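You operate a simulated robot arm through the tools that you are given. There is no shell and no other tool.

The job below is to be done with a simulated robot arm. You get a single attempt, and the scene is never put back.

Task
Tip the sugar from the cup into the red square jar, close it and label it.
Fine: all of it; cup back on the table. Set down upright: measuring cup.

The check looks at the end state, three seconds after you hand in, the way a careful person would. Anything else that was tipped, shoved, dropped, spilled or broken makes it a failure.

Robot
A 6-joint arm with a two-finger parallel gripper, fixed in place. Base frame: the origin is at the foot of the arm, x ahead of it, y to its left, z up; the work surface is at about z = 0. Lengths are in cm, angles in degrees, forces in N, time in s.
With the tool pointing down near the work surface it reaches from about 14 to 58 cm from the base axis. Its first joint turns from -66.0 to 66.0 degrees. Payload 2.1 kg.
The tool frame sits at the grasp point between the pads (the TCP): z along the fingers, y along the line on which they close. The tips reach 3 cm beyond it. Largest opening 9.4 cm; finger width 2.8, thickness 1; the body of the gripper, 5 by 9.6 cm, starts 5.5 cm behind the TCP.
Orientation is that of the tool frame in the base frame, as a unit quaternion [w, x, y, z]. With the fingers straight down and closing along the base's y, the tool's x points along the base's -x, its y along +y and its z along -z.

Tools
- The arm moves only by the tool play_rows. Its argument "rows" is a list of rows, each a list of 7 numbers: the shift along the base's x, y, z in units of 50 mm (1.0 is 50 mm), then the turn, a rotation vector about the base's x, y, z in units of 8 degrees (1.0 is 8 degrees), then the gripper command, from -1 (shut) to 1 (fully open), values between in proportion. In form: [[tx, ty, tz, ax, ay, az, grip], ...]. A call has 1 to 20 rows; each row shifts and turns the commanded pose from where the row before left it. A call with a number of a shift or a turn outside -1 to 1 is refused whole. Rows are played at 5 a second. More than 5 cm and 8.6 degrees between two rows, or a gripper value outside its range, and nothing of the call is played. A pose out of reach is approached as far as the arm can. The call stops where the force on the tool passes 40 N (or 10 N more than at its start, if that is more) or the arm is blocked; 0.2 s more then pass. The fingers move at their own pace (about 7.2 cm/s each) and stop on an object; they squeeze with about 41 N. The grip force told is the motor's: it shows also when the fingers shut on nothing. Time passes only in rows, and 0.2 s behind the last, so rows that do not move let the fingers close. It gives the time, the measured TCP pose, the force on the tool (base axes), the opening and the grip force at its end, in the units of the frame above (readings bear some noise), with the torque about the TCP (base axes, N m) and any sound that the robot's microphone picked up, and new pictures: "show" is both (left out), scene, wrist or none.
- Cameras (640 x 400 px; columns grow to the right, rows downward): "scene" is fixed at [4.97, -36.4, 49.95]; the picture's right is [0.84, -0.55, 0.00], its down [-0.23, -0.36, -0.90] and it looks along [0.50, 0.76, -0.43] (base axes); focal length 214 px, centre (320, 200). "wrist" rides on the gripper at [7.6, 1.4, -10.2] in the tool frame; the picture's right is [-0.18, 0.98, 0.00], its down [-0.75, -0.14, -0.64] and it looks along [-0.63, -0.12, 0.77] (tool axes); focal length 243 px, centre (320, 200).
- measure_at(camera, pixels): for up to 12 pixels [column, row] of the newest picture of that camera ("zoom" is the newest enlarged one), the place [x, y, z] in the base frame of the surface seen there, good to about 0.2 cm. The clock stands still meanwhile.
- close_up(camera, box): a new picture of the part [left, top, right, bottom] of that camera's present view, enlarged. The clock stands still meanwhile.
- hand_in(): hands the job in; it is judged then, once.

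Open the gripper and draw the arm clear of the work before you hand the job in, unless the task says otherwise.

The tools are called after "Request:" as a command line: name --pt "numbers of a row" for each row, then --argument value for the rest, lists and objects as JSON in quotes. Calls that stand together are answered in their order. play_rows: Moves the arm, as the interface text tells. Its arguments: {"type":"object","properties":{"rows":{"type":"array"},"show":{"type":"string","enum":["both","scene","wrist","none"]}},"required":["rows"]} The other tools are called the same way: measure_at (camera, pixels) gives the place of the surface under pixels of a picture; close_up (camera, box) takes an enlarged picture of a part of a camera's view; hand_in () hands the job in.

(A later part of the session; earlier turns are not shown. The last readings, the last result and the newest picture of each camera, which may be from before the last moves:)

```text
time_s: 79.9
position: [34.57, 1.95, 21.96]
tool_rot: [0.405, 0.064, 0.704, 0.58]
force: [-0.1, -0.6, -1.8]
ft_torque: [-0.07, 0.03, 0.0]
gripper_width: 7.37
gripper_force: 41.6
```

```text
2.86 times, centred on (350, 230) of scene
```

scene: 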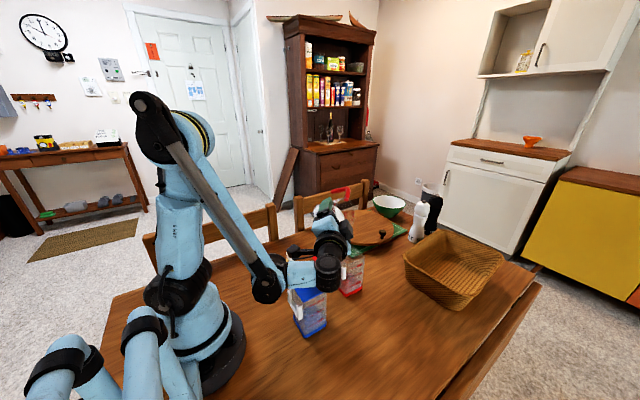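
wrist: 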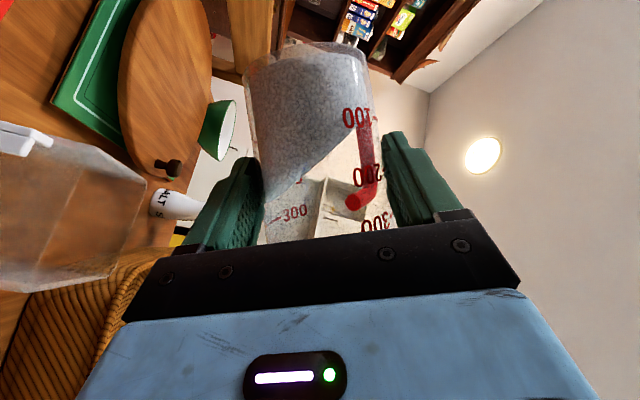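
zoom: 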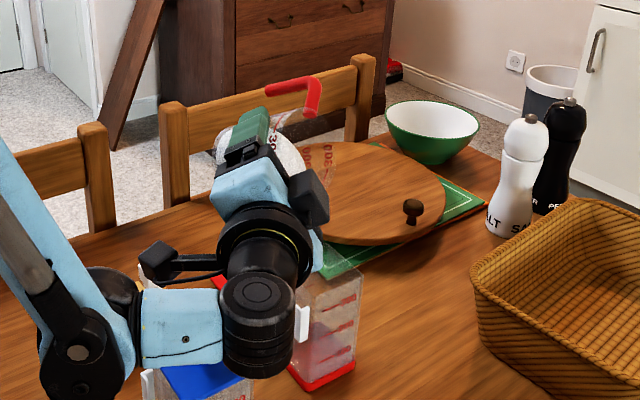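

Still no flow; the sugar's edge is nearing the lip side. I continue to 75° in 3° steps, lowering to z 19.5.

Request:
play_rows --pt "-0.004 -0.021 -0.1 0.241 0.287 0 -0.3" --pt "-0.004 -0.021 -0.1 0.241 0.287 0 -0.3" --pt "-0.004 -0.021 -0.1 0.241 0.287 0 -0.3" --pt "-0.004 -0.021 -0.1 0.241 0.287 0 -0.3" --pt "-0.004 -0.021 -0.1 0.241 0.287 0 -0.3" --pt "0 0 0 0 0 0 -0.3"

Request:
close_up --camera "scene" --box '[290, 160, 410, 300]'

```text
time_s: 81.3
position: [34.49, 1.49, 19.49]
tool_rot: [0.325, 0.156, 0.69, 0.628]
force: [0.1, -0.3, -2.0]
ft_torque: [-0.08, 0.05, -0.02]
gripper_width: 7.38
gripper_force: 40.8
```

scene: 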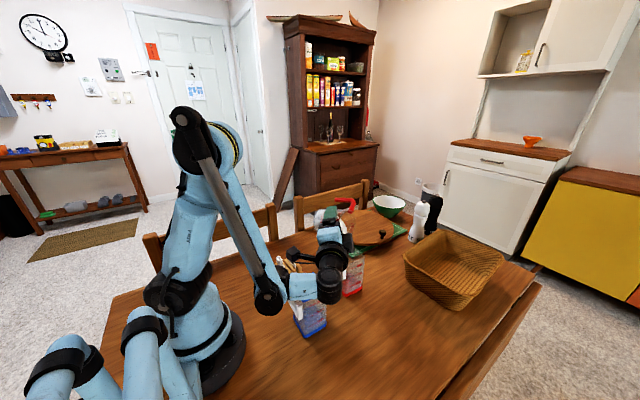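
wrist: 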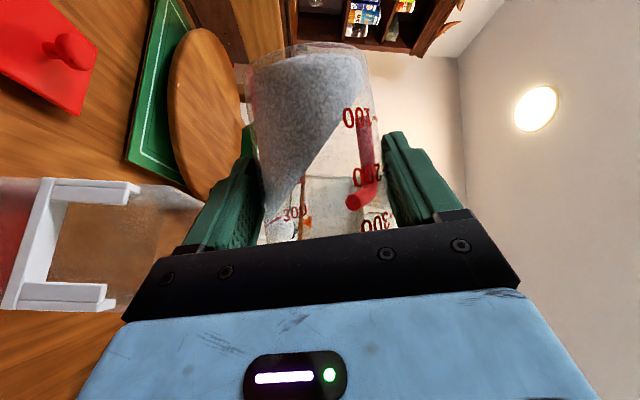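

```text
2.86 times, centred on (350, 230) of scene
```

zoom: 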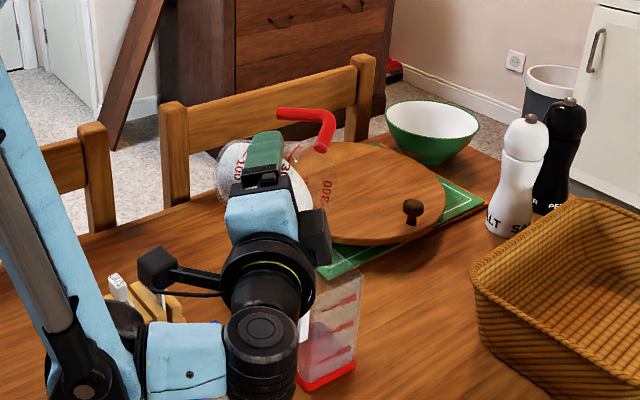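

The lip is at about (37.1,-2.1,16.8), straight over the jar's mouth, and the sugar's edge has nearly reached it. I roll on slowly to 90°.

Request:
play_rows --pt "0.005 -0.019 -0.0125 0.151 0.18 0 -0.3" --pt "0.005 -0.019 -0.0125 0.151 0.18 0 -0.3" --pt "0.005 -0.019 -0.0125 0.151 0.18 0 -0.3" --pt "0.005 -0.019 -0.0125 0.151 0.18 0 -0.3" --pt "0 0 0 0 0 0 -0.3"

Request:
close_up --camera "scene" --box '[310, 190, 400, 300]'

```text
time_s: 82.5
position: [34.6, 1.15, 19.54]
tool_rot: [0.283, 0.199, 0.678, 0.649]
force: [0.5, 0.5, -1.9]
ft_torque: [-0.07, 0.01, 0.0]
gripper_width: 7.37
gripper_force: 40.7
```

scene: 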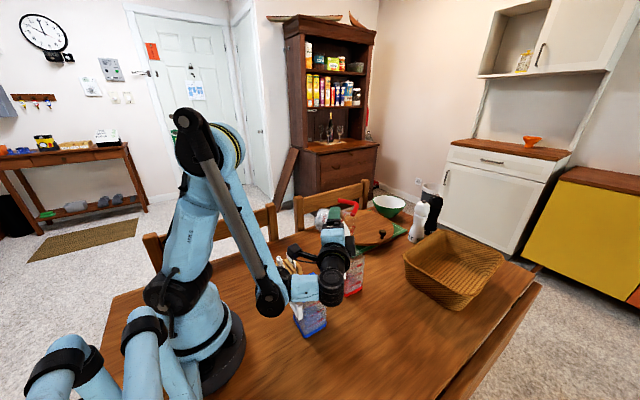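
wrist: 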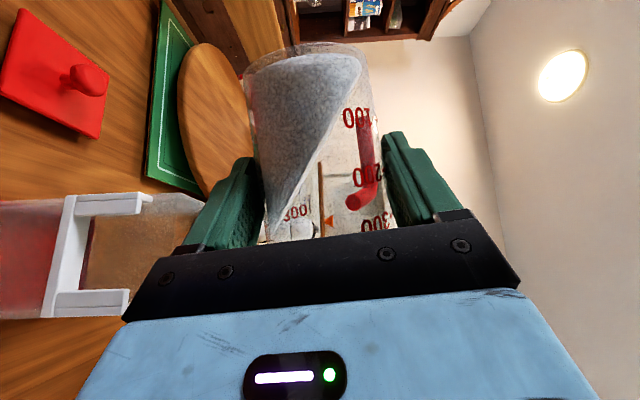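

```text
3.64 times, centred on (355, 245) of scene
```

zoom: 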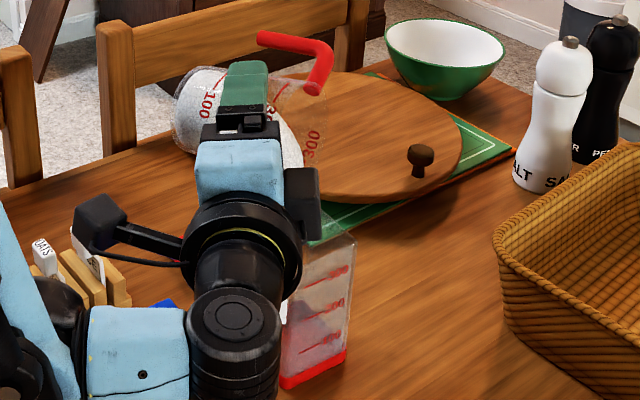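

No flow visible yet. I continue to 90°.

Request:
play_rows --pt "0.005 -0.019 -0.0125 0.151 0.18 0 -0.3" --pt "0.005 -0.019 -0.0125 0.151 0.18 0 -0.3" --pt "0.005 -0.019 -0.0125 0.151 0.18 0 -0.3" --pt "0.005 -0.019 -0.0125 0.151 0.18 0 -0.3" --pt "0 0 0 0 0 0 -0.3"

Request:
close_up --camera "scene" --box '[310, 190, 400, 300]'

Request:
close_up --camera "wrist" --box '[0, 20, 400, 330]'

```text
time_s: 83.7
position: [34.8, 0.62, 19.35]
tool_rot: [0.24, 0.243, 0.664, 0.665]
force: [0.1, -0.8, -2.0]
ft_torque: [-0.03, 0.03, 0.0]
gripper_width: 7.37
gripper_force: 40.9
out of reach, approached as far as the arm can: row 4
```

scene: 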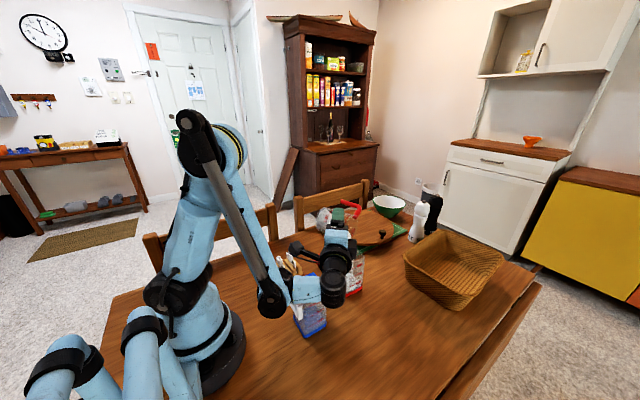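
wrist: 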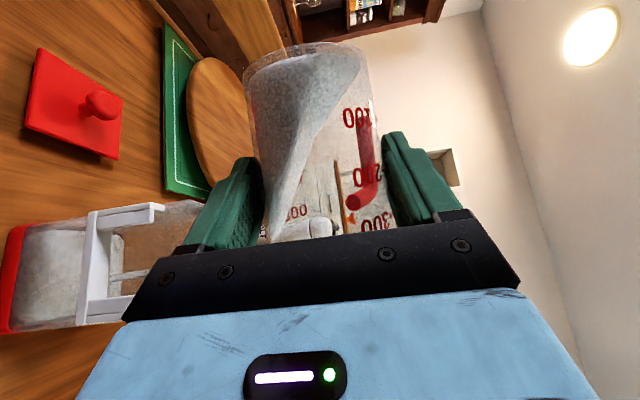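

```text
3.64 times, centred on (355, 245) of scene
```

zoom: 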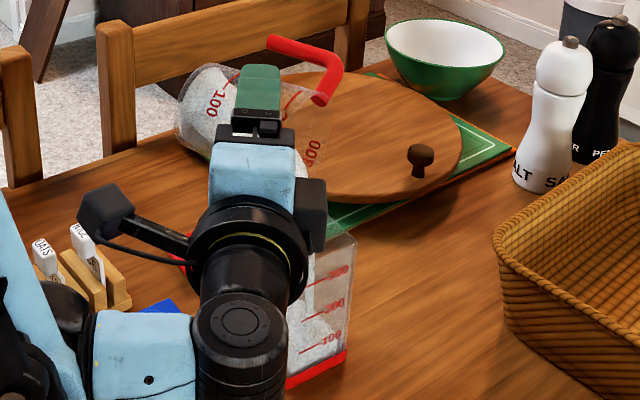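

```text
1.29 times, centred on (200, 175) of wrist
```

zoom: 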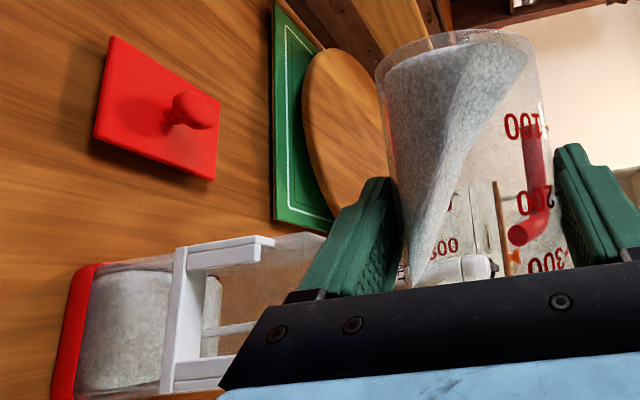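

Sugar is now pouring neatly into the jar (wrist zoom 120,330 shows it filling, stream inside). I hold still to let it run, since the last row hit the edge of reach.

Request:
play_rows --pt "0 0 0 0 0 0 -0.3" --pt "0 0 0 0 0 0 -0.3" --pt "0 0 0 0 0 0 -0.3" --pt "0 0 0 0 0 0 -0.3" --pt "0 0 0 0 0 0 -0.3"

Request:
close_up --camera "wrist" --box '[0, 20, 400, 330]'

Request:
close_up --camera "scene" --box '[310, 210, 400, 310]'

```text
time_s: 84.9
position: [34.74, 0.64, 19.36]
tool_rot: [0.24, 0.243, 0.664, 0.665]
force: [-0.2, 0.3, -1.9]
ft_torque: [-0.08, 0.01, 0.01]
gripper_width: 7.37
gripper_force: 40.7
```

scene: 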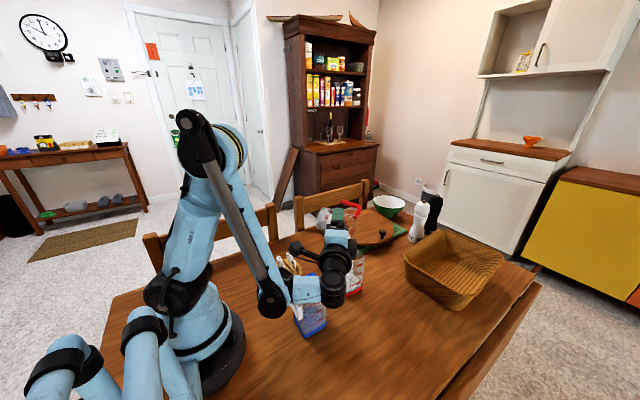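
wrist: 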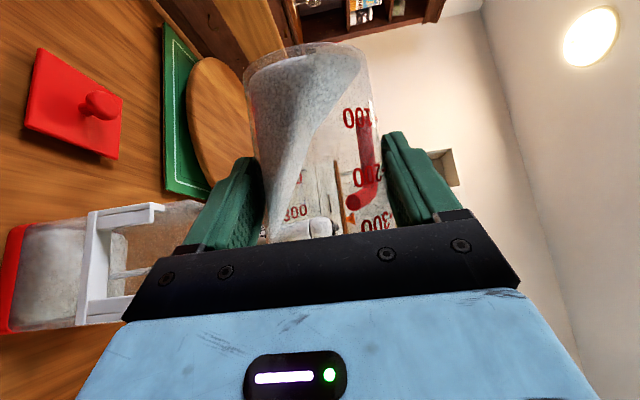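

```text
1.29 times, centred on (200, 175) of wrist
```

zoom: 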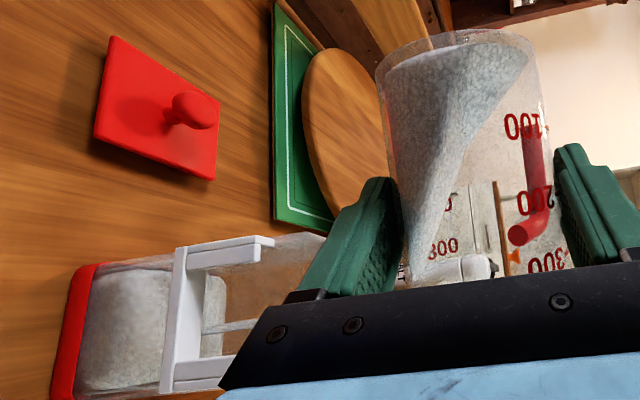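

```text
4.00 times, centred on (355, 260) of scene
```

zoom: 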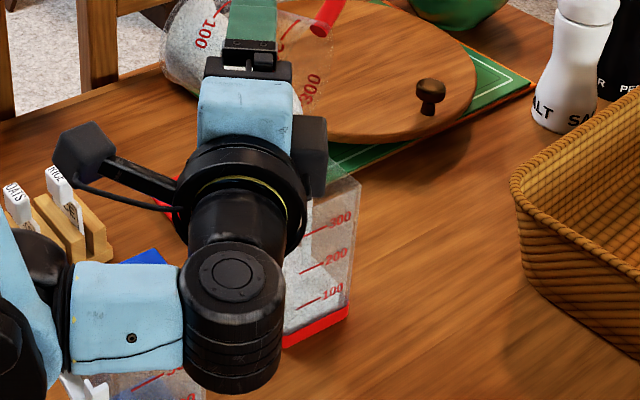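

The jar is filling cleanly with nothing on the table. I go on slowly to 105°, following with the lip over the centre.

Request:
play_rows --pt "0.0075 -0.019 0.006 0.151 0.18 0 -0.3" --pt "0.0075 -0.019 0.006 0.151 0.18 0 -0.3" --pt "0.0075 -0.019 0.006 0.151 0.18 0 -0.3" --pt "0.0075 -0.019 0.006 0.151 0.18 0 -0.3" --pt "0.0075 -0.019 0.006 0.151 0.18 0 -0.3" --pt "0.0075 -0.019 0.006 0.151 0.18 0 -0.3" --pt "0.0075 -0.019 0.006 0.151 0.18 0 -0.3" --pt "0.0075 -0.019 0.006 0.151 0.18 0 -0.3" --pt "0 0 0 0 0 0 -0.3"

Request:
close_up --camera "scene" --box '[310, 210, 400, 310]'

```text
time_s: 86.9
position: [35.15, -0.18, 19.53]
tool_rot: [0.151, 0.329, 0.625, 0.691]
force: [0.0, 0.8, -0.7]
ft_torque: [-0.08, -0.03, 0.0]
gripper_width: 7.34
gripper_force: 40.7
```

scene: 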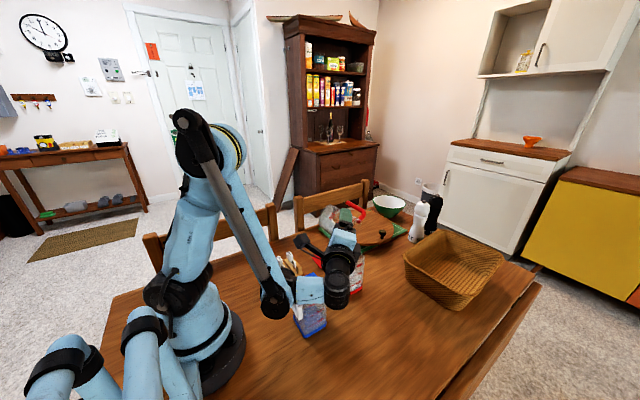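
wrist: 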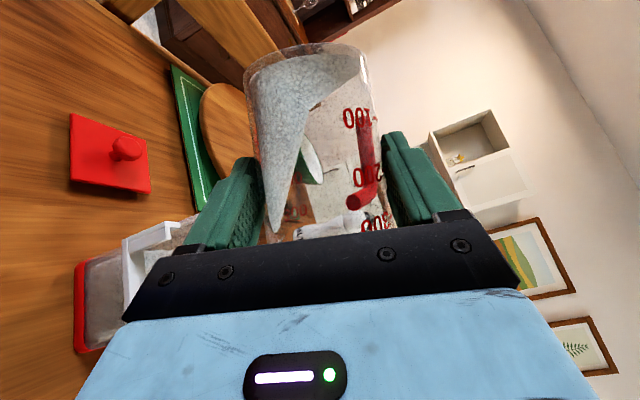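

```text
4.00 times, centred on (355, 260) of scene
```

zoom: 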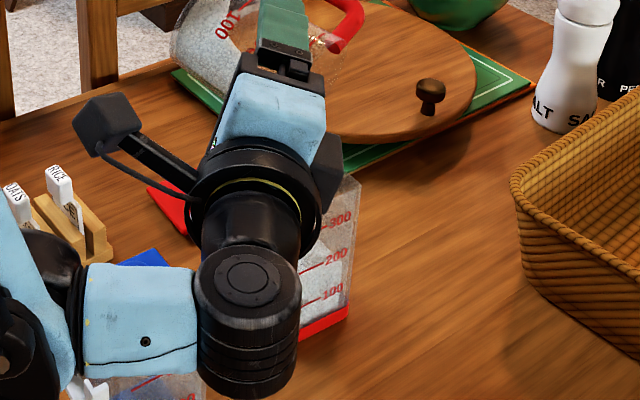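

Flow goes on into the jar, level past the 100 mark, no spill. I continue to 120°.

Request:
play_rows --pt "0.01 -0.0245 0.009 0.151 0.18 0 -0.3" --pt "0.01 -0.0245 0.009 0.151 0.18 0 -0.3" --pt "0.01 -0.0245 0.009 0.151 0.18 0 -0.3" --pt "0.01 -0.0245 0.009 0.151 0.18 0 -0.3" --pt "0.01 -0.0245 0.009 0.151 0.18 0 -0.3" --pt "0.01 -0.0245 0.009 0.151 0.18 0 -0.3" --pt "0.01 -0.0245 0.009 0.151 0.18 0 -0.3" --pt "0.01 -0.0245 0.009 0.151 0.18 0 -0.3" --pt "0 0 0 0 0 0 -0.3"

Request:
close_up --camera "scene" --box '[310, 210, 400, 310]'

Request:
close_up --camera "wrist" --box '[0, 20, 400, 350]'

```text
time_s: 88.9
position: [35.52, -1.05, 19.88]
tool_rot: [0.06, 0.408, 0.577, 0.705]
force: [0.2, -0.6, -0.4]
ft_torque: [-0.02, 0.02, -0.01]
gripper_width: 7.34
gripper_force: 41.6
```

scene: 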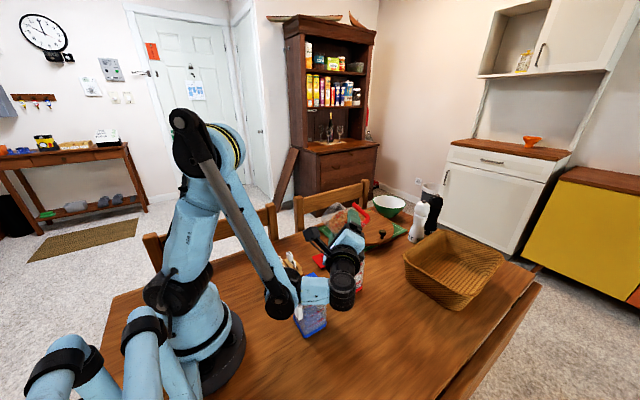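
wrist: 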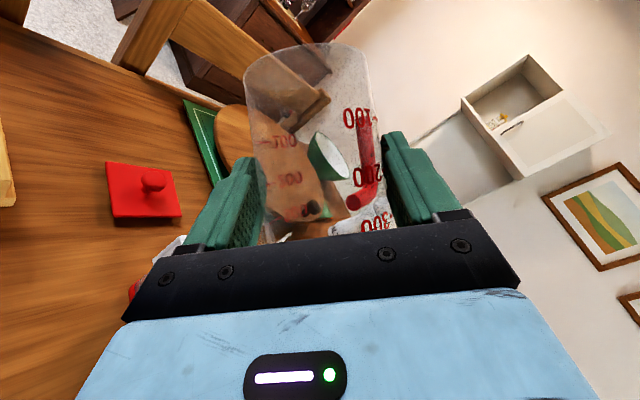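

```text
4.00 times, centred on (355, 260) of scene
```

zoom: 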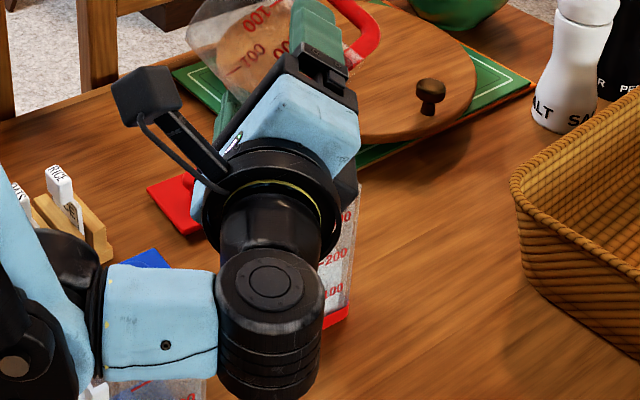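

```text
1.21 times, centred on (200, 185) of wrist
```

zoom: 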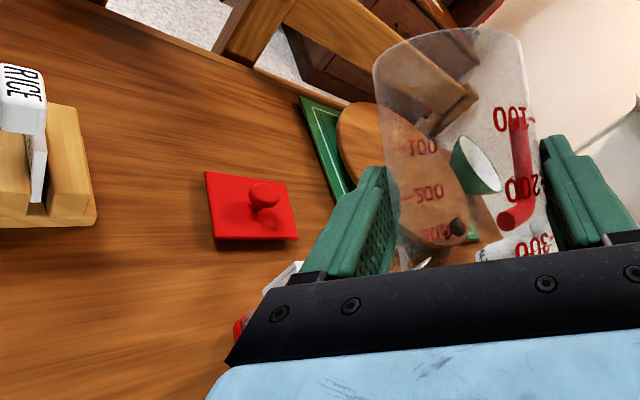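

The cup looks empty (load back near zero). I go on to 135° over the jar and hold so the last grains fall.

Request:
play_rows --pt "0.0105 -0.029 0.009 0.151 0.18 0 -0.3" --pt "0.0105 -0.029 0.009 0.151 0.18 0 -0.3" --pt "0.0105 -0.029 0.009 0.151 0.18 0 -0.3" --pt "0.0105 -0.029 0.009 0.151 0.18 0 -0.3" --pt "0.0105 -0.029 0.009 0.151 0.18 0 -0.3" --pt "0.0105 -0.029 0.009 0.151 0.18 0 -0.3" --pt "0.0105 -0.029 0.009 0.151 0.18 0 -0.3" --pt "0.0105 -0.029 0.009 0.151 0.18 0 -0.3" --pt "0 0 0 0 0 0 -0.3" --pt "0 0 0 0 0 0 -0.3" --pt "0 0 0 0 0 0 -0.3" --pt "0 0 0 0 0 0 -0.3"

Request:
close_up --camera "scene" --box '[310, 200, 410, 310]'

Request:
close_up --camera "wrist" --box '[220, 30, 420, 260]'

```text
time_s: 91.5
position: [35.87, -2.16, 20.14]
tool_rot: [-0.032, 0.48, 0.518, 0.707]
force: [0.1, -0.7, -1.8]
ft_torque: [-0.04, 0.02, -0.01]
gripper_width: 7.3
gripper_force: 40.9
```

scene: 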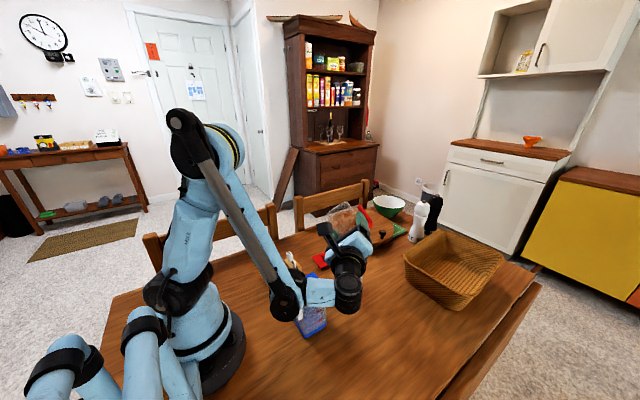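
wrist: 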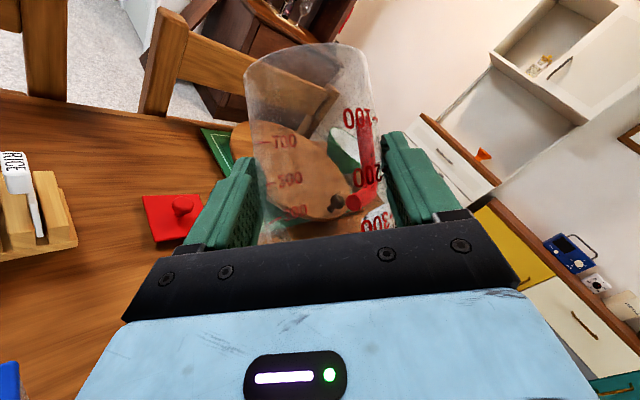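

```text
3.64 times, centred on (360, 255) of scene
```

zoom: 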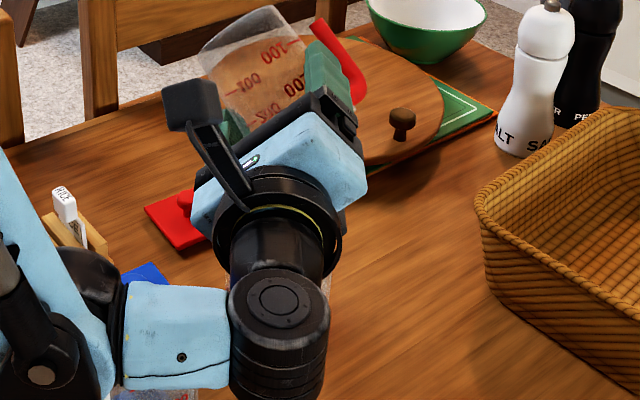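

```text
1.74 times, centred on (320, 145) of wrist
```

zoom: 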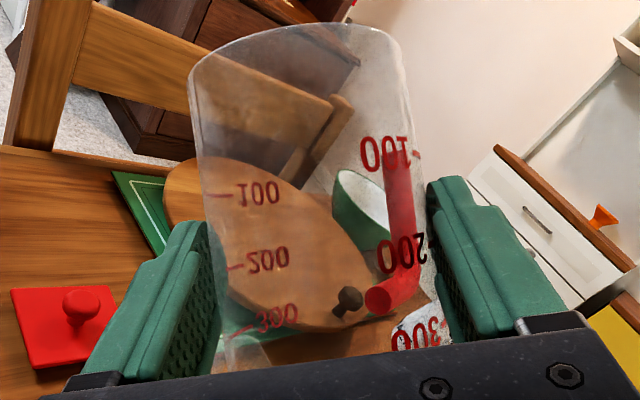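

The cup is clear all through. I tip it about 12° more over the jar to be sure nothing clings, then look again.

Request:
play_rows --pt "0.01 -0.042 0.005 0.241 0.287 0 -0.3" --pt "0.01 -0.042 0.005 0.241 0.287 0 -0.3" --pt "0.01 -0.042 0.005 0.241 0.287 0 -0.3" --pt "0.01 -0.042 0.005 0.241 0.287 0 -0.3" --pt "0 0 0 0 0 0 -0.3" --pt "0 0 0 0 0 0 -0.3" --pt "0 0 0 0 0 0 -0.3"

Request:
close_up --camera "wrist" --box '[220, 30, 420, 260]'

```text
time_s: 93.1
position: [36.09, -3.07, 20.29]
tool_rot: [-0.105, 0.532, 0.465, 0.7]
force: [-0.4, 0.6, -1.9]
ft_torque: [-0.04, 0.0, 0.03]
gripper_width: 7.31
gripper_force: 40.9
```

scene: 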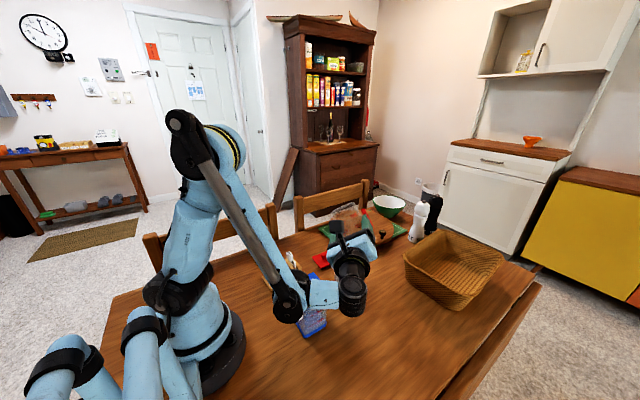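
wrist: 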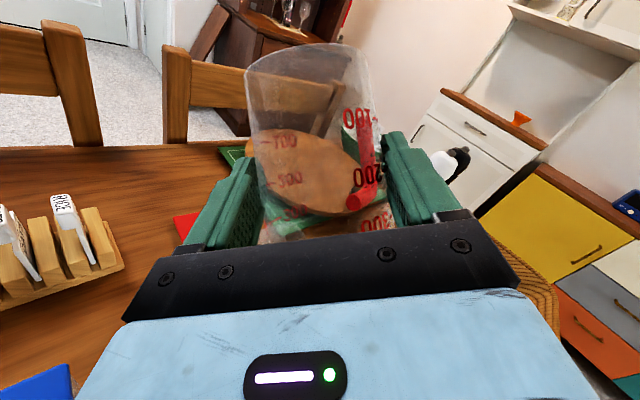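

```text
1.74 times, centred on (320, 145) of wrist
```

zoom: 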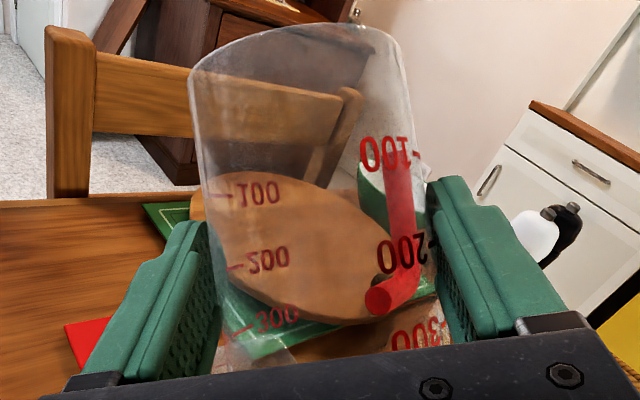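

The cup is empty. I raise it clear to z 30 and unroll at height before carrying it back.

Request:
play_rows --pt "0 0 0.4 0 0 0 -0.3" --pt "0 0 0.7 0 0 0 -0.3" --pt "0 0 0.8 0 0 0 -0.3" --pt "0 0 0.2 0 0 0 -0.3" --pt "0 0 0 -0.603 -0.718 0 -0.3" --pt "0 0 0 -0.603 -0.718 0 -0.3" --pt "0 0 0 -0.603 -0.718 0 -0.3" --pt "0 0 0 -0.603 -0.718 0 -0.3" --pt "0 0 0 -0.603 -0.718 0 -0.3" --pt "0 0 0 -0.603 -0.718 0 -0.3" --pt "0 0 0 -0.603 -0.718 0 -0.3" --pt "0 0 0 -0.603 -0.718 0 -0.3" --pt "0 0 0 -0.603 -0.718 0 -0.3" --pt "0 0 0 -0.603 -0.718 0 -0.3" --pt "0 0 0 -0.603 -0.718 0 -0.3" --pt "0 0 0 -0.603 -0.718 0 -0.3" --pt "0 0 0 -0.603 -0.718 0 -0.3" --pt "0 0 0 -0.603 -0.718 0 -0.3" --pt "0 0 0 -0.603 -0.718 0 -0.3" --pt "0 0 0 -0.603 -0.718 0 -0.3"

Request:
close_up --camera "scene" --box '[310, 200, 410, 310]'

```text
time_s: 97.3
position: [36.01, -3.11, 30.72]
tool_rot: [0.552, -0.139, 0.693, 0.443]
force: [0.1, -0.3, -1.1]
ft_torque: [-0.02, -0.01, -0.02]
gripper_width: 7.31
gripper_force: 41.2
```

scene: 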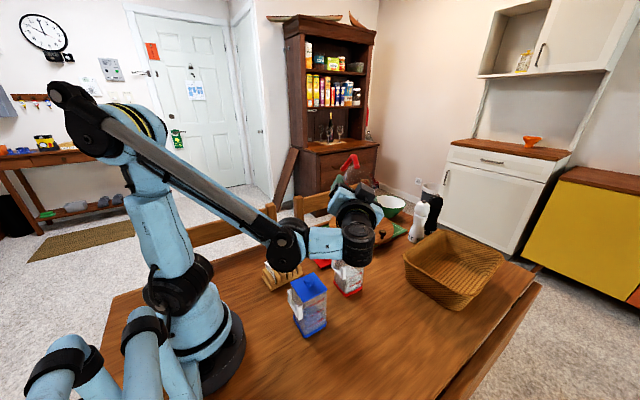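
wrist: 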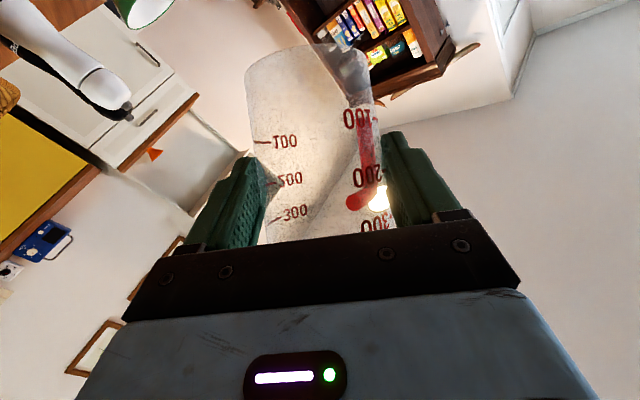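

```text
3.64 times, centred on (360, 255) of scene
```

zoom: 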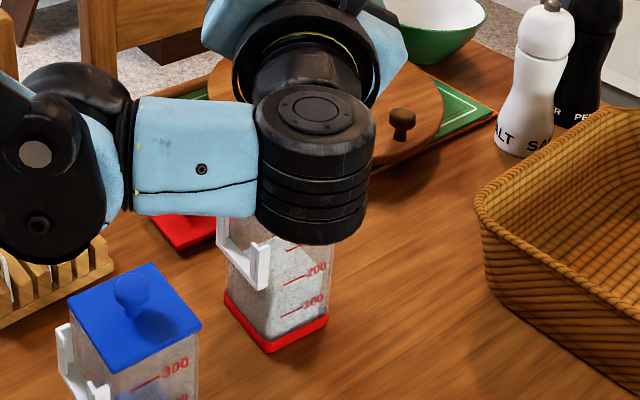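

The jar holds the sugar to about the 230 mark and the table round it is clean. I finish unrolling, tilt the cup upright and carry it back over its place.

Request:
play_rows --pt "0 0 0 -0.55 -0.657 0 -0.3" --pt "0 0 0 -0.55 -0.657 0 -0.3" --pt "0 0 0 -0.55 -0.657 0 -0.3" --pt "0 0 0 -0.55 -0.657 0 -0.3" --pt "0 0 0 -0.718 0.603 0 -0.3" --pt "0 0 0 -0.718 0.603 0 -0.3" --pt "0 0 0 -0.718 0.603 0 -0.3" --pt "0 0 0 -0.718 0.603 0 -0.3" --pt "0.046 -0.4 0 0 0 -0.625 -0.3" --pt "0.046 -0.6 0 0 0 -0.625 -0.3" --pt "0.046 -0.65 0 0 0 0 -0.3" --pt "0.046 -0.65 0 0 0 0 -0.3" --pt "0.046 -0.65 0 0 0 0 -0.3" --pt "0.046 -0.63 0 0 0 0 -0.3" --pt "0 0 0 0 0 0 -0.3"

```text
time_s: 100.5
position: [37.46, -21.01, 30.78]
tool_rot: [0.47, -0.295, 0.813, 0.172]
force: [-0.1, 0.1, -0.3]
ft_torque: [-0.02, -0.01, -0.02]
gripper_width: 7.29
gripper_force: 41.0
```

scene: 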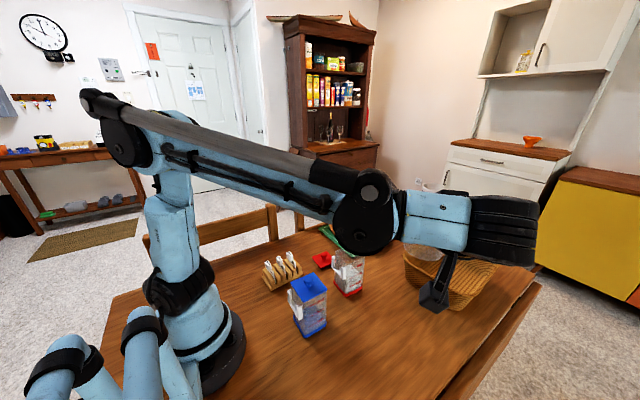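
wrist: 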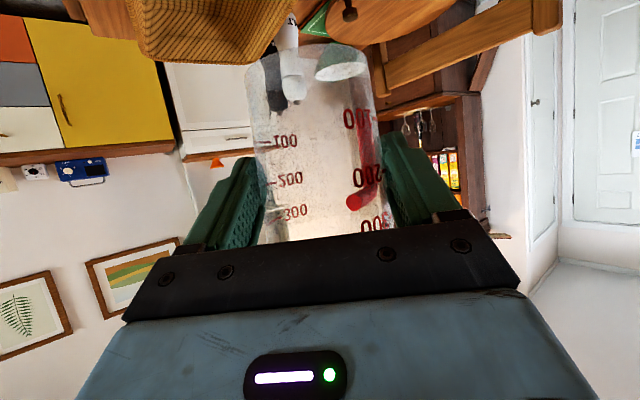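

The tool is back in the grip orientation above the cup's place. I check with an enlarged wrist view whether the cup is still square in the grip before setting it down.

Request:
close_up --camera "wrist" --box '[220, 30, 420, 260]'

Request:
close_up --camera "scene" --box '[380, 220, 500, 320]'

```text
1.74 times, centred on (320, 145) of wrist
```

zoom: 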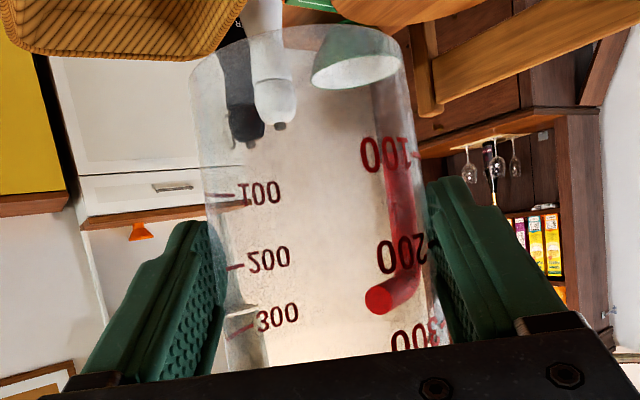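

```text
4.00 times, centred on (440, 270) of scene
```

zoom: 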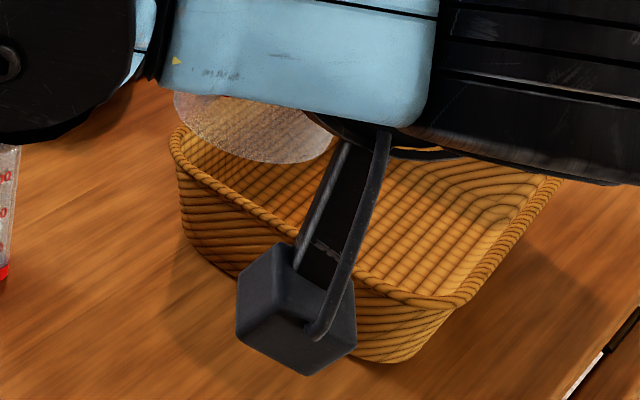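

The cup sits about 1.5° askew in the grip, so I trim the roll by that much and come down to just above the table.

Request:
play_rows --pt "0 0 -0.5 -0.144 -0.12 0 -0.3" --pt "0 0 -0.8 0 0 0 -0.3" --pt "0 0 -0.8 0 0 0 -0.3" --pt "0 0 -0.8 0 0 0 -0.3" --pt "0 0 -0.7 0 0 0 -0.3" --pt "0 0 -0.5 0 0 0 -0.3" --pt "0 0 -0.3 0 0 0 -0.3" --pt "0 0 -0.15 0 0 0 -0.3" --pt "0 0 0 0 0 0 -0.3"

Request:
close_up --camera "scene" --box '[350, 240, 480, 360]'

```text
time_s: 102.5
position: [37.55, -20.92, 7.96]
tool_rot: [0.475, -0.302, 0.811, 0.162]
force: [-1.1, 0.6, -1.3]
ft_torque: [-0.05, 0.02, 0.02]
gripper_width: 7.3
gripper_force: 40.9
```

scene: 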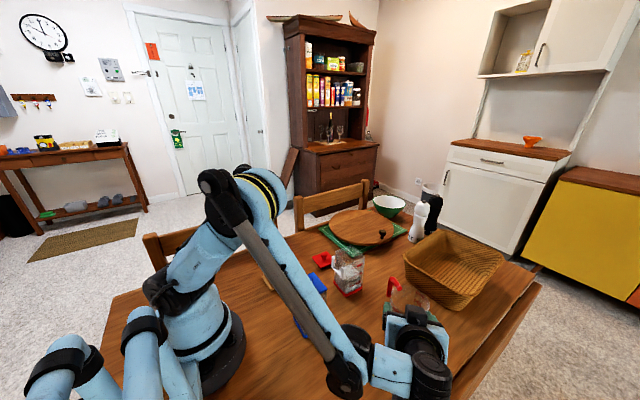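
wrist: 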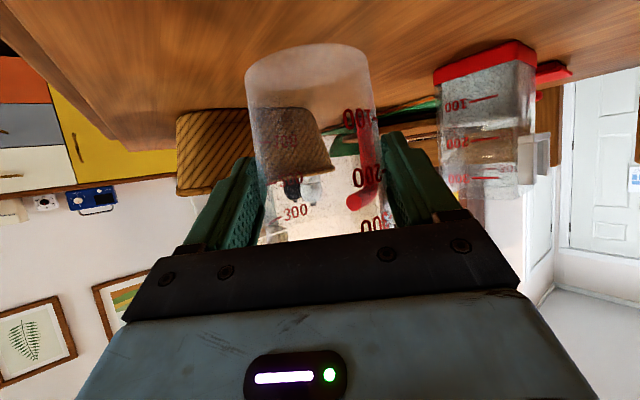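

```text
3.33 times, centred on (415, 300) of scene
```

zoom: 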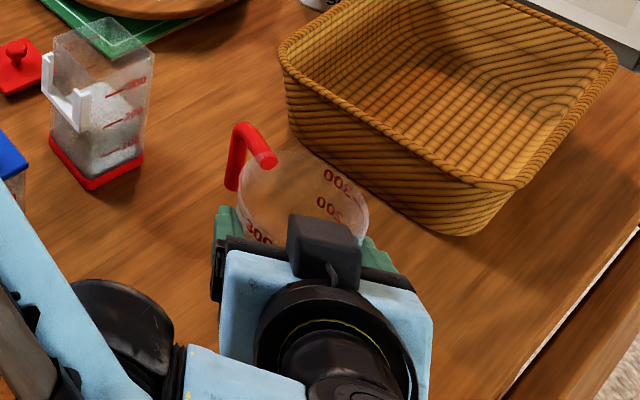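

The cup hangs about 1.4 cm above the table. I lower in small steps and feel for contact.

Request:
play_rows --pt "0 0 -0.1 0 0 0 -0.3" --pt "0 0 -0.08 0 0 0 -0.3" --pt "0 0 -0.04 0 0 0 -0.3" --pt "0 0 -0.03 0 0 0 -0.3" --pt "0 0 0 0 0 0 -0.3" --show "wrist"

```text
time_s: 103.7
position: [37.52, -20.93, 6.84]
tool_rot: [0.474, -0.302, 0.811, 0.162]
force: [-0.9, 0.1, -1.4]
ft_torque: [0.0, -0.01, -0.02]
gripper_width: 7.29
gripper_force: 41.1
```

wrist: 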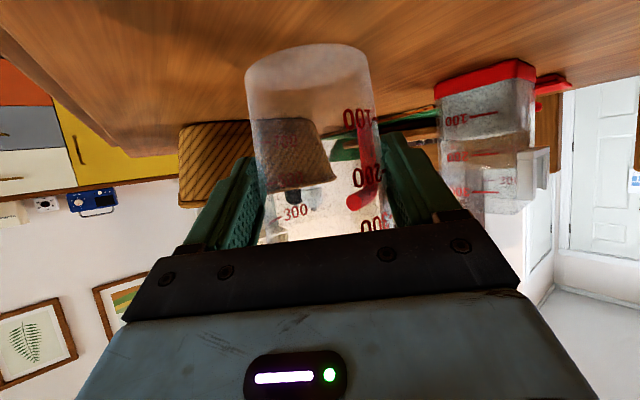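

No contact yet at z 6.84 (force is just the cup's weight). I go down by about 1 mm steps.

Request:
play_rows --pt "0 0 -0.02 0 0 0 -0.3" --pt "0 0 -0.02 0 0 0 -0.3" --pt "0 0 -0.01 0 0 0 -0.3" --pt "0 0 0 0 0 0 -0.3" --show "none"

```text
time_s: 104.7
position: [37.41, -20.91, 6.55]
tool_rot: [0.473, -0.302, 0.811, 0.162]
force: [1.0, 0.3, -0.3]
ft_torque: [-0.01, -0.02, -0.02]
gripper_width: 7.32
gripper_force: 41.1
```

Request:
play_rows --pt "0 0 -0.016 0 0 0 -0.3" --pt "0 0 0 0 0 0 -0.3" --pt "0 0 0 0 0 0 -0.3" --show "wrist"

```text
time_s: 105.5
position: [37.42, -20.95, 6.51]
tool_rot: [0.474, -0.302, 0.811, 0.162]
force: [-0.1, -1.1, 3.7]
ft_torque: [0.11, 0.03, -0.01]
gripper_width: 7.3
gripper_force: 40.9
```

wrist: 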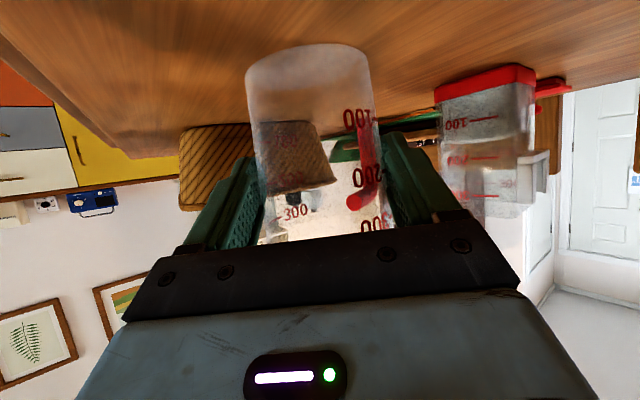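

The force of +3.7 N shows the cup standing on the table. I open the fingers slowly.

Request:
play_rows --pt "0 0 0 0 0 0 0.62" --pt "0 0 0 0 0 0 0.7" --pt "0 0 0 0 0 0 0.8" --pt "0 0 0 0 0 0 0.9" --pt "0 0 0 0 0 0 1" --pt "0 0 0 0 0 0 1" --pt "0 0 0 0 0 0 1"

Request:
close_up --camera "scene" --box '[350, 240, 480, 360]'

```text
time_s: 107.1
position: [37.33, -20.96, 6.46]
tool_rot: [0.474, -0.302, 0.811, 0.162]
force: [0.5, -0.2, -0.3]
ft_torque: [0.01, 0.02, 0.02]
gripper_width: 9.39
gripper_force: 0.0
```

scene: 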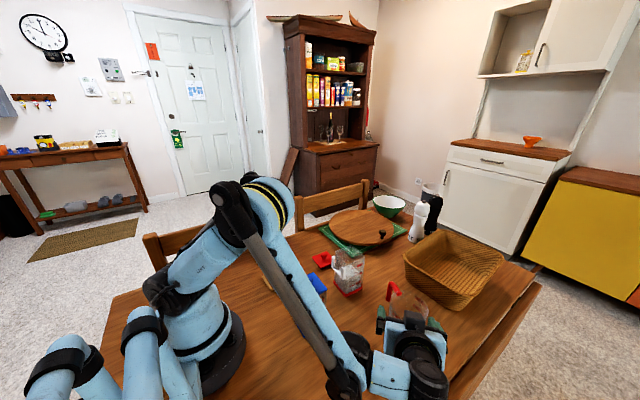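
wrist: 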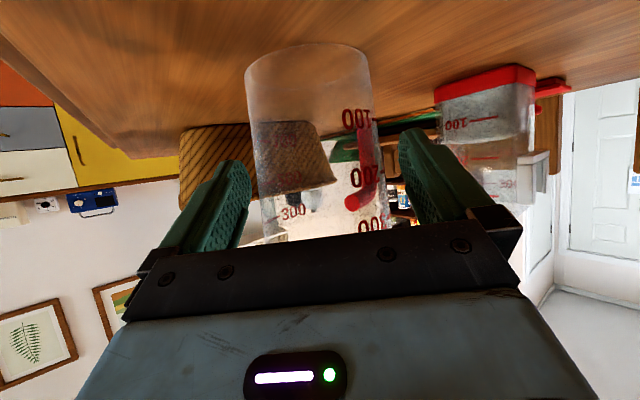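

```text
3.33 times, centred on (415, 300) of scene
```

zoom: 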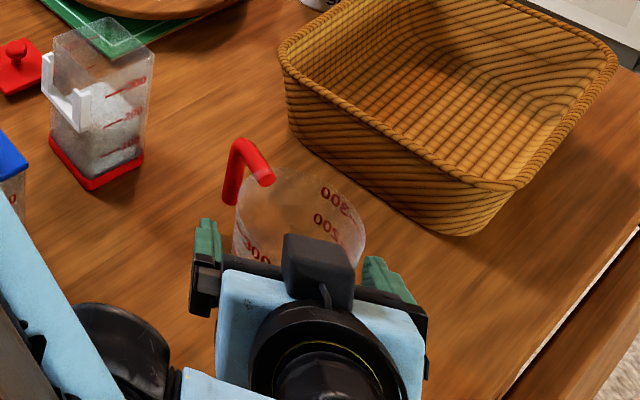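

The cup stands free with gaps on both sides. I rise straight up, clear of the rim.

Request:
play_rows --pt "0 0 0.1 0 0 0 1" --pt "0 0 0.2 0 0 0 1" --pt "0 0 0.3 0 0 0 1" --pt "0 0 0.5 0 0 0 1" --pt "0 0 0.7 0 0 0 1" --pt "0 0 0.8 0 0 0 1" --pt "0 0 0.8 0 0 0 1" --pt "0 0 0.6 0 0 0 1" --pt "0 0 0 0 0 0 1"

Request:
close_up --camera "scene" --box '[350, 240, 480, 360]'

```text
time_s: 109.1
position: [37.43, -21.05, 26.63]
tool_rot: [0.474, -0.302, 0.811, 0.162]
force: [0.3, -0.3, -0.4]
ft_torque: [0.02, 0.01, 0.02]
gripper_width: 9.41
gripper_force: 0.0
```

scene: 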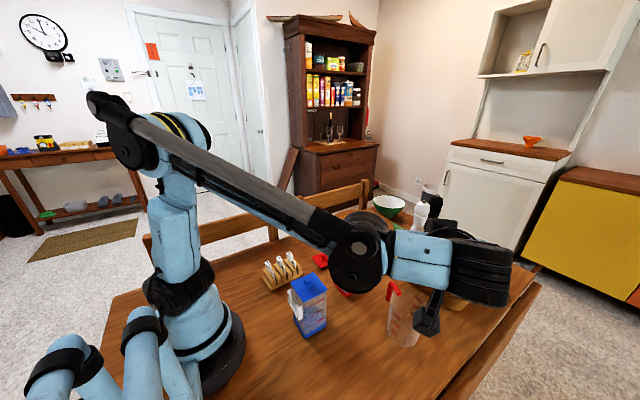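
wrist: 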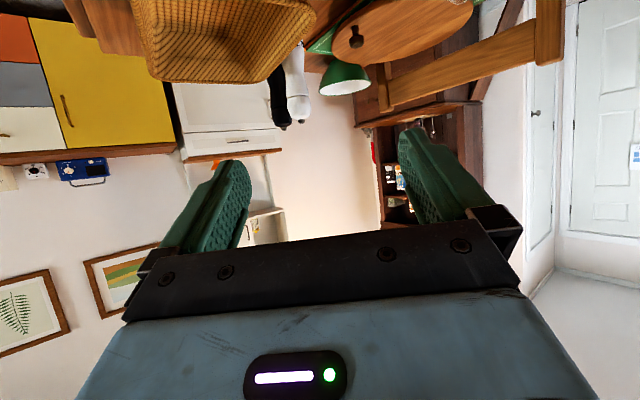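

```text
3.33 times, centred on (415, 300) of scene
```

zoom: 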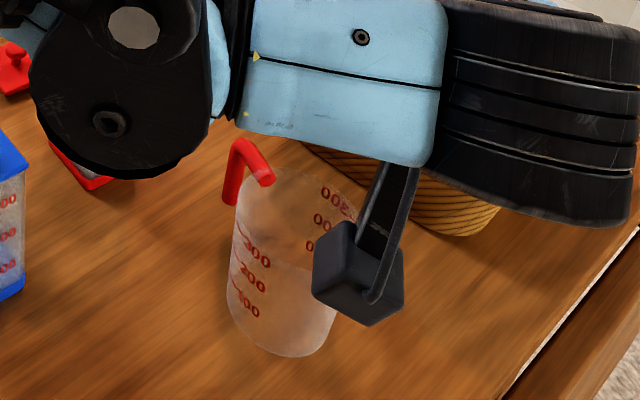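

The cup stands upright and empty. Next is the lid: I turn the tool back to straight down and move over the lid at (37.2,10.4).

Request:
play_rows --pt "0 0 0.2 0.144 0.12 0 1" --pt "0 0.35 0 -0.603 0.718 0 1" --pt "0 0.35 0 -0.603 0.718 0 1" --pt "0 0.35 0 -0.603 0.718 0 1" --pt "0 0.35 0 -0.603 0.718 0 1" --pt "0 0.35 0 -0.603 0.718 0 1" --pt "0 0.35 0 -0.603 0.718 0 1" --pt "0 0.35 0 -0.603 0.718 0 1" --pt "0 0.35 0 -0.603 0.718 0 1" --pt "-0.008 0.58 0 0 0 -0.967 1" --pt "-0.008 0.58 0 0 0 -0.967 1" --pt "-0.008 0.58 0 0 0 -0.967 1" --pt "-0.008 0.58 0 0 0 -0.967 1" --pt "-0.008 0.58 0 0 0 -0.967 1" --pt "-0.008 0.58 0 0 0 -0.967 1" --pt "0 0 0 0 0 0 1"

```text
time_s: 112.5
position: [37.31, 10.57, 27.39]
tool_rot: [0.001, 0.057, 0.998, 0.002]
force: [-0.5, -0.1, -0.5]
ft_torque: [0.03, -0.01, 0.0]
gripper_width: 9.39
gripper_force: 0.1
```

scene: 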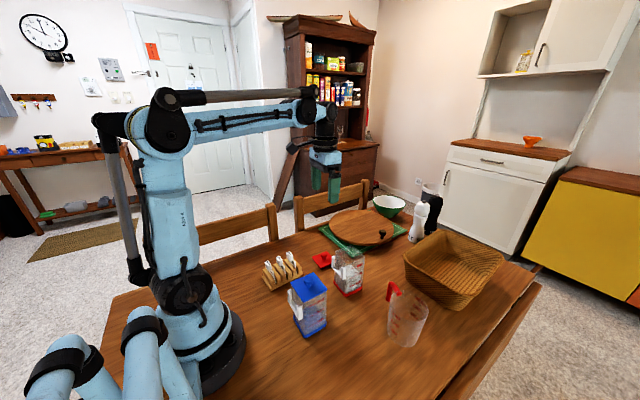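
wrist: 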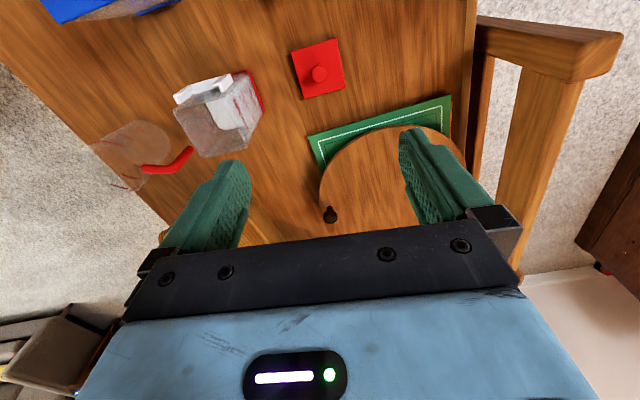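

The tool is straight down over the lid. With a clear view I check the jar, the table and the cup for stray sugar.

Request:
close_up --camera "scene" --box '[310, 235, 390, 315]'

Request:
close_up --camera "scene" --box '[370, 270, 450, 360]'

Request:
close_up --camera "wrist" --box '[160, 20, 360, 170]'

```text
5.00 times, centred on (350, 275) of scene
```

zoom: 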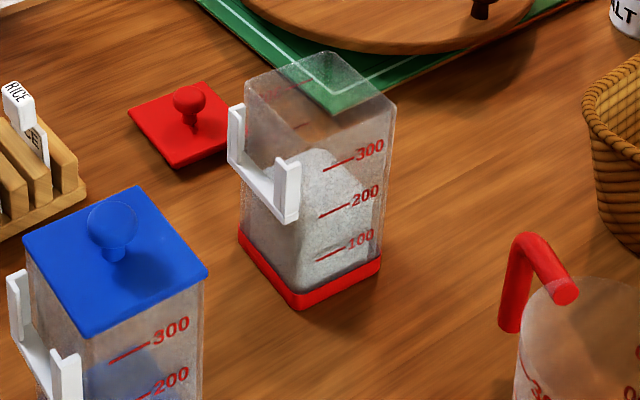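

```text
4.44 times, centred on (410, 315) of scene
```

zoom: 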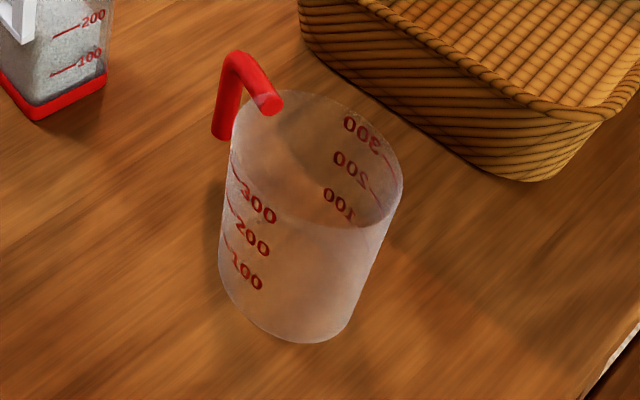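

```text
2.67 times, centred on (260, 95) of wrist
```

zoom: 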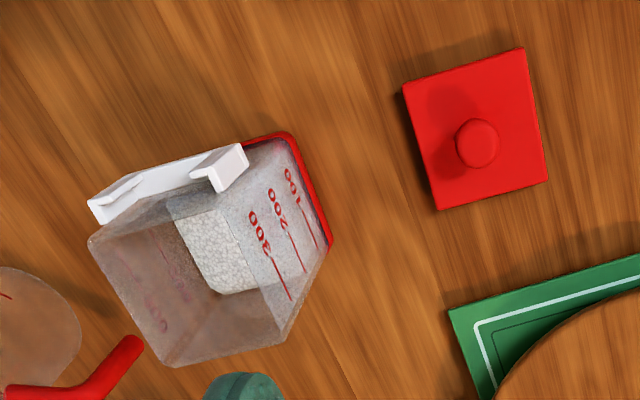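

Sugar sits in the jar, nothing on the table, the cup is clean and upright. I lower onto the lid's knob with the fingers part-closed.

Request:
play_rows --pt "-0.02 -0.04 -0.6 0 0 0 0.2" --pt "0 0 -0.8 0 0 0 -0.1" --pt "0 0 -0.8 0 0 0 -0.1" --pt "0 0 -0.8 0 0 0 -0.1" --pt "0 0 -0.7 0 0 0 -0.1" --pt "0 0 -0.45 0 0 0 -0.1" --pt "0 0 -0.25 0 0 0 -0.1" --pt "0 0 -0.13 0 0 0 -0.1" --pt "0 0 0 0 0 0 -0.1"

Request:
close_up --camera "wrist" --box '[230, 70, 430, 210]'

```text
time_s: 114.5
position: [37.11, 10.27, 4.82]
tool_rot: [0.001, 0.056, 0.998, 0.001]
force: [-0.1, -0.5, 0.4]
ft_torque: [0.03, 0.01, 0.01]
gripper_width: 4.23
gripper_force: 0.0
```

scene: 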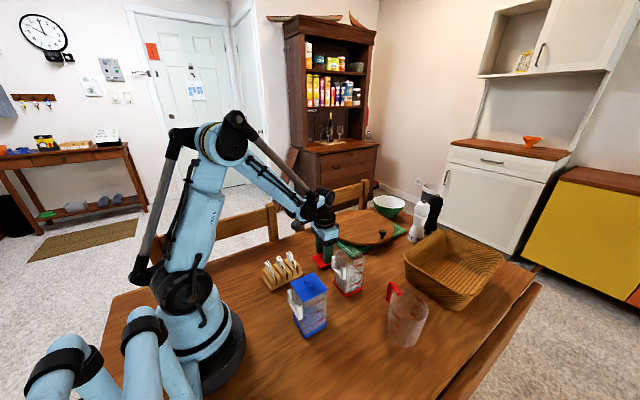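
wrist: 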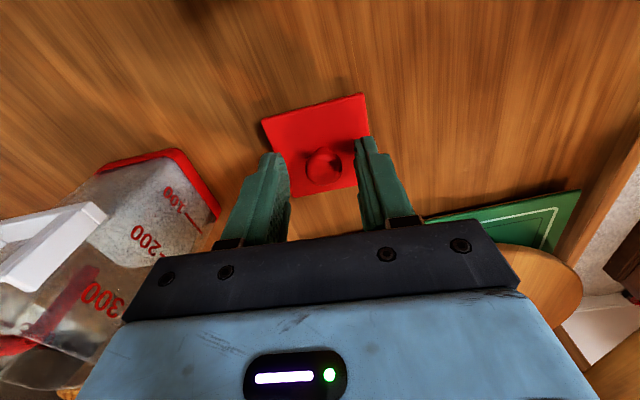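

```text
2.86 times, centred on (330, 140) of wrist
```

zoom: 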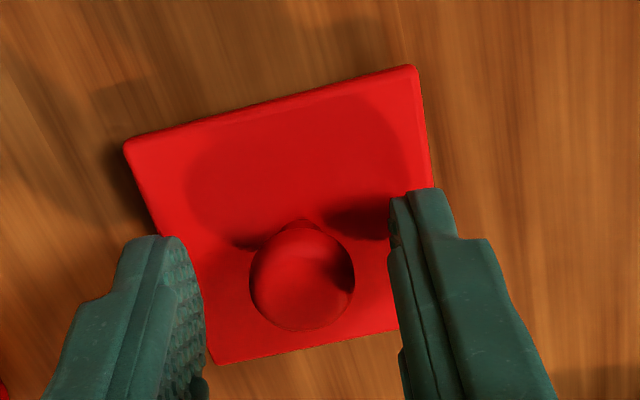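

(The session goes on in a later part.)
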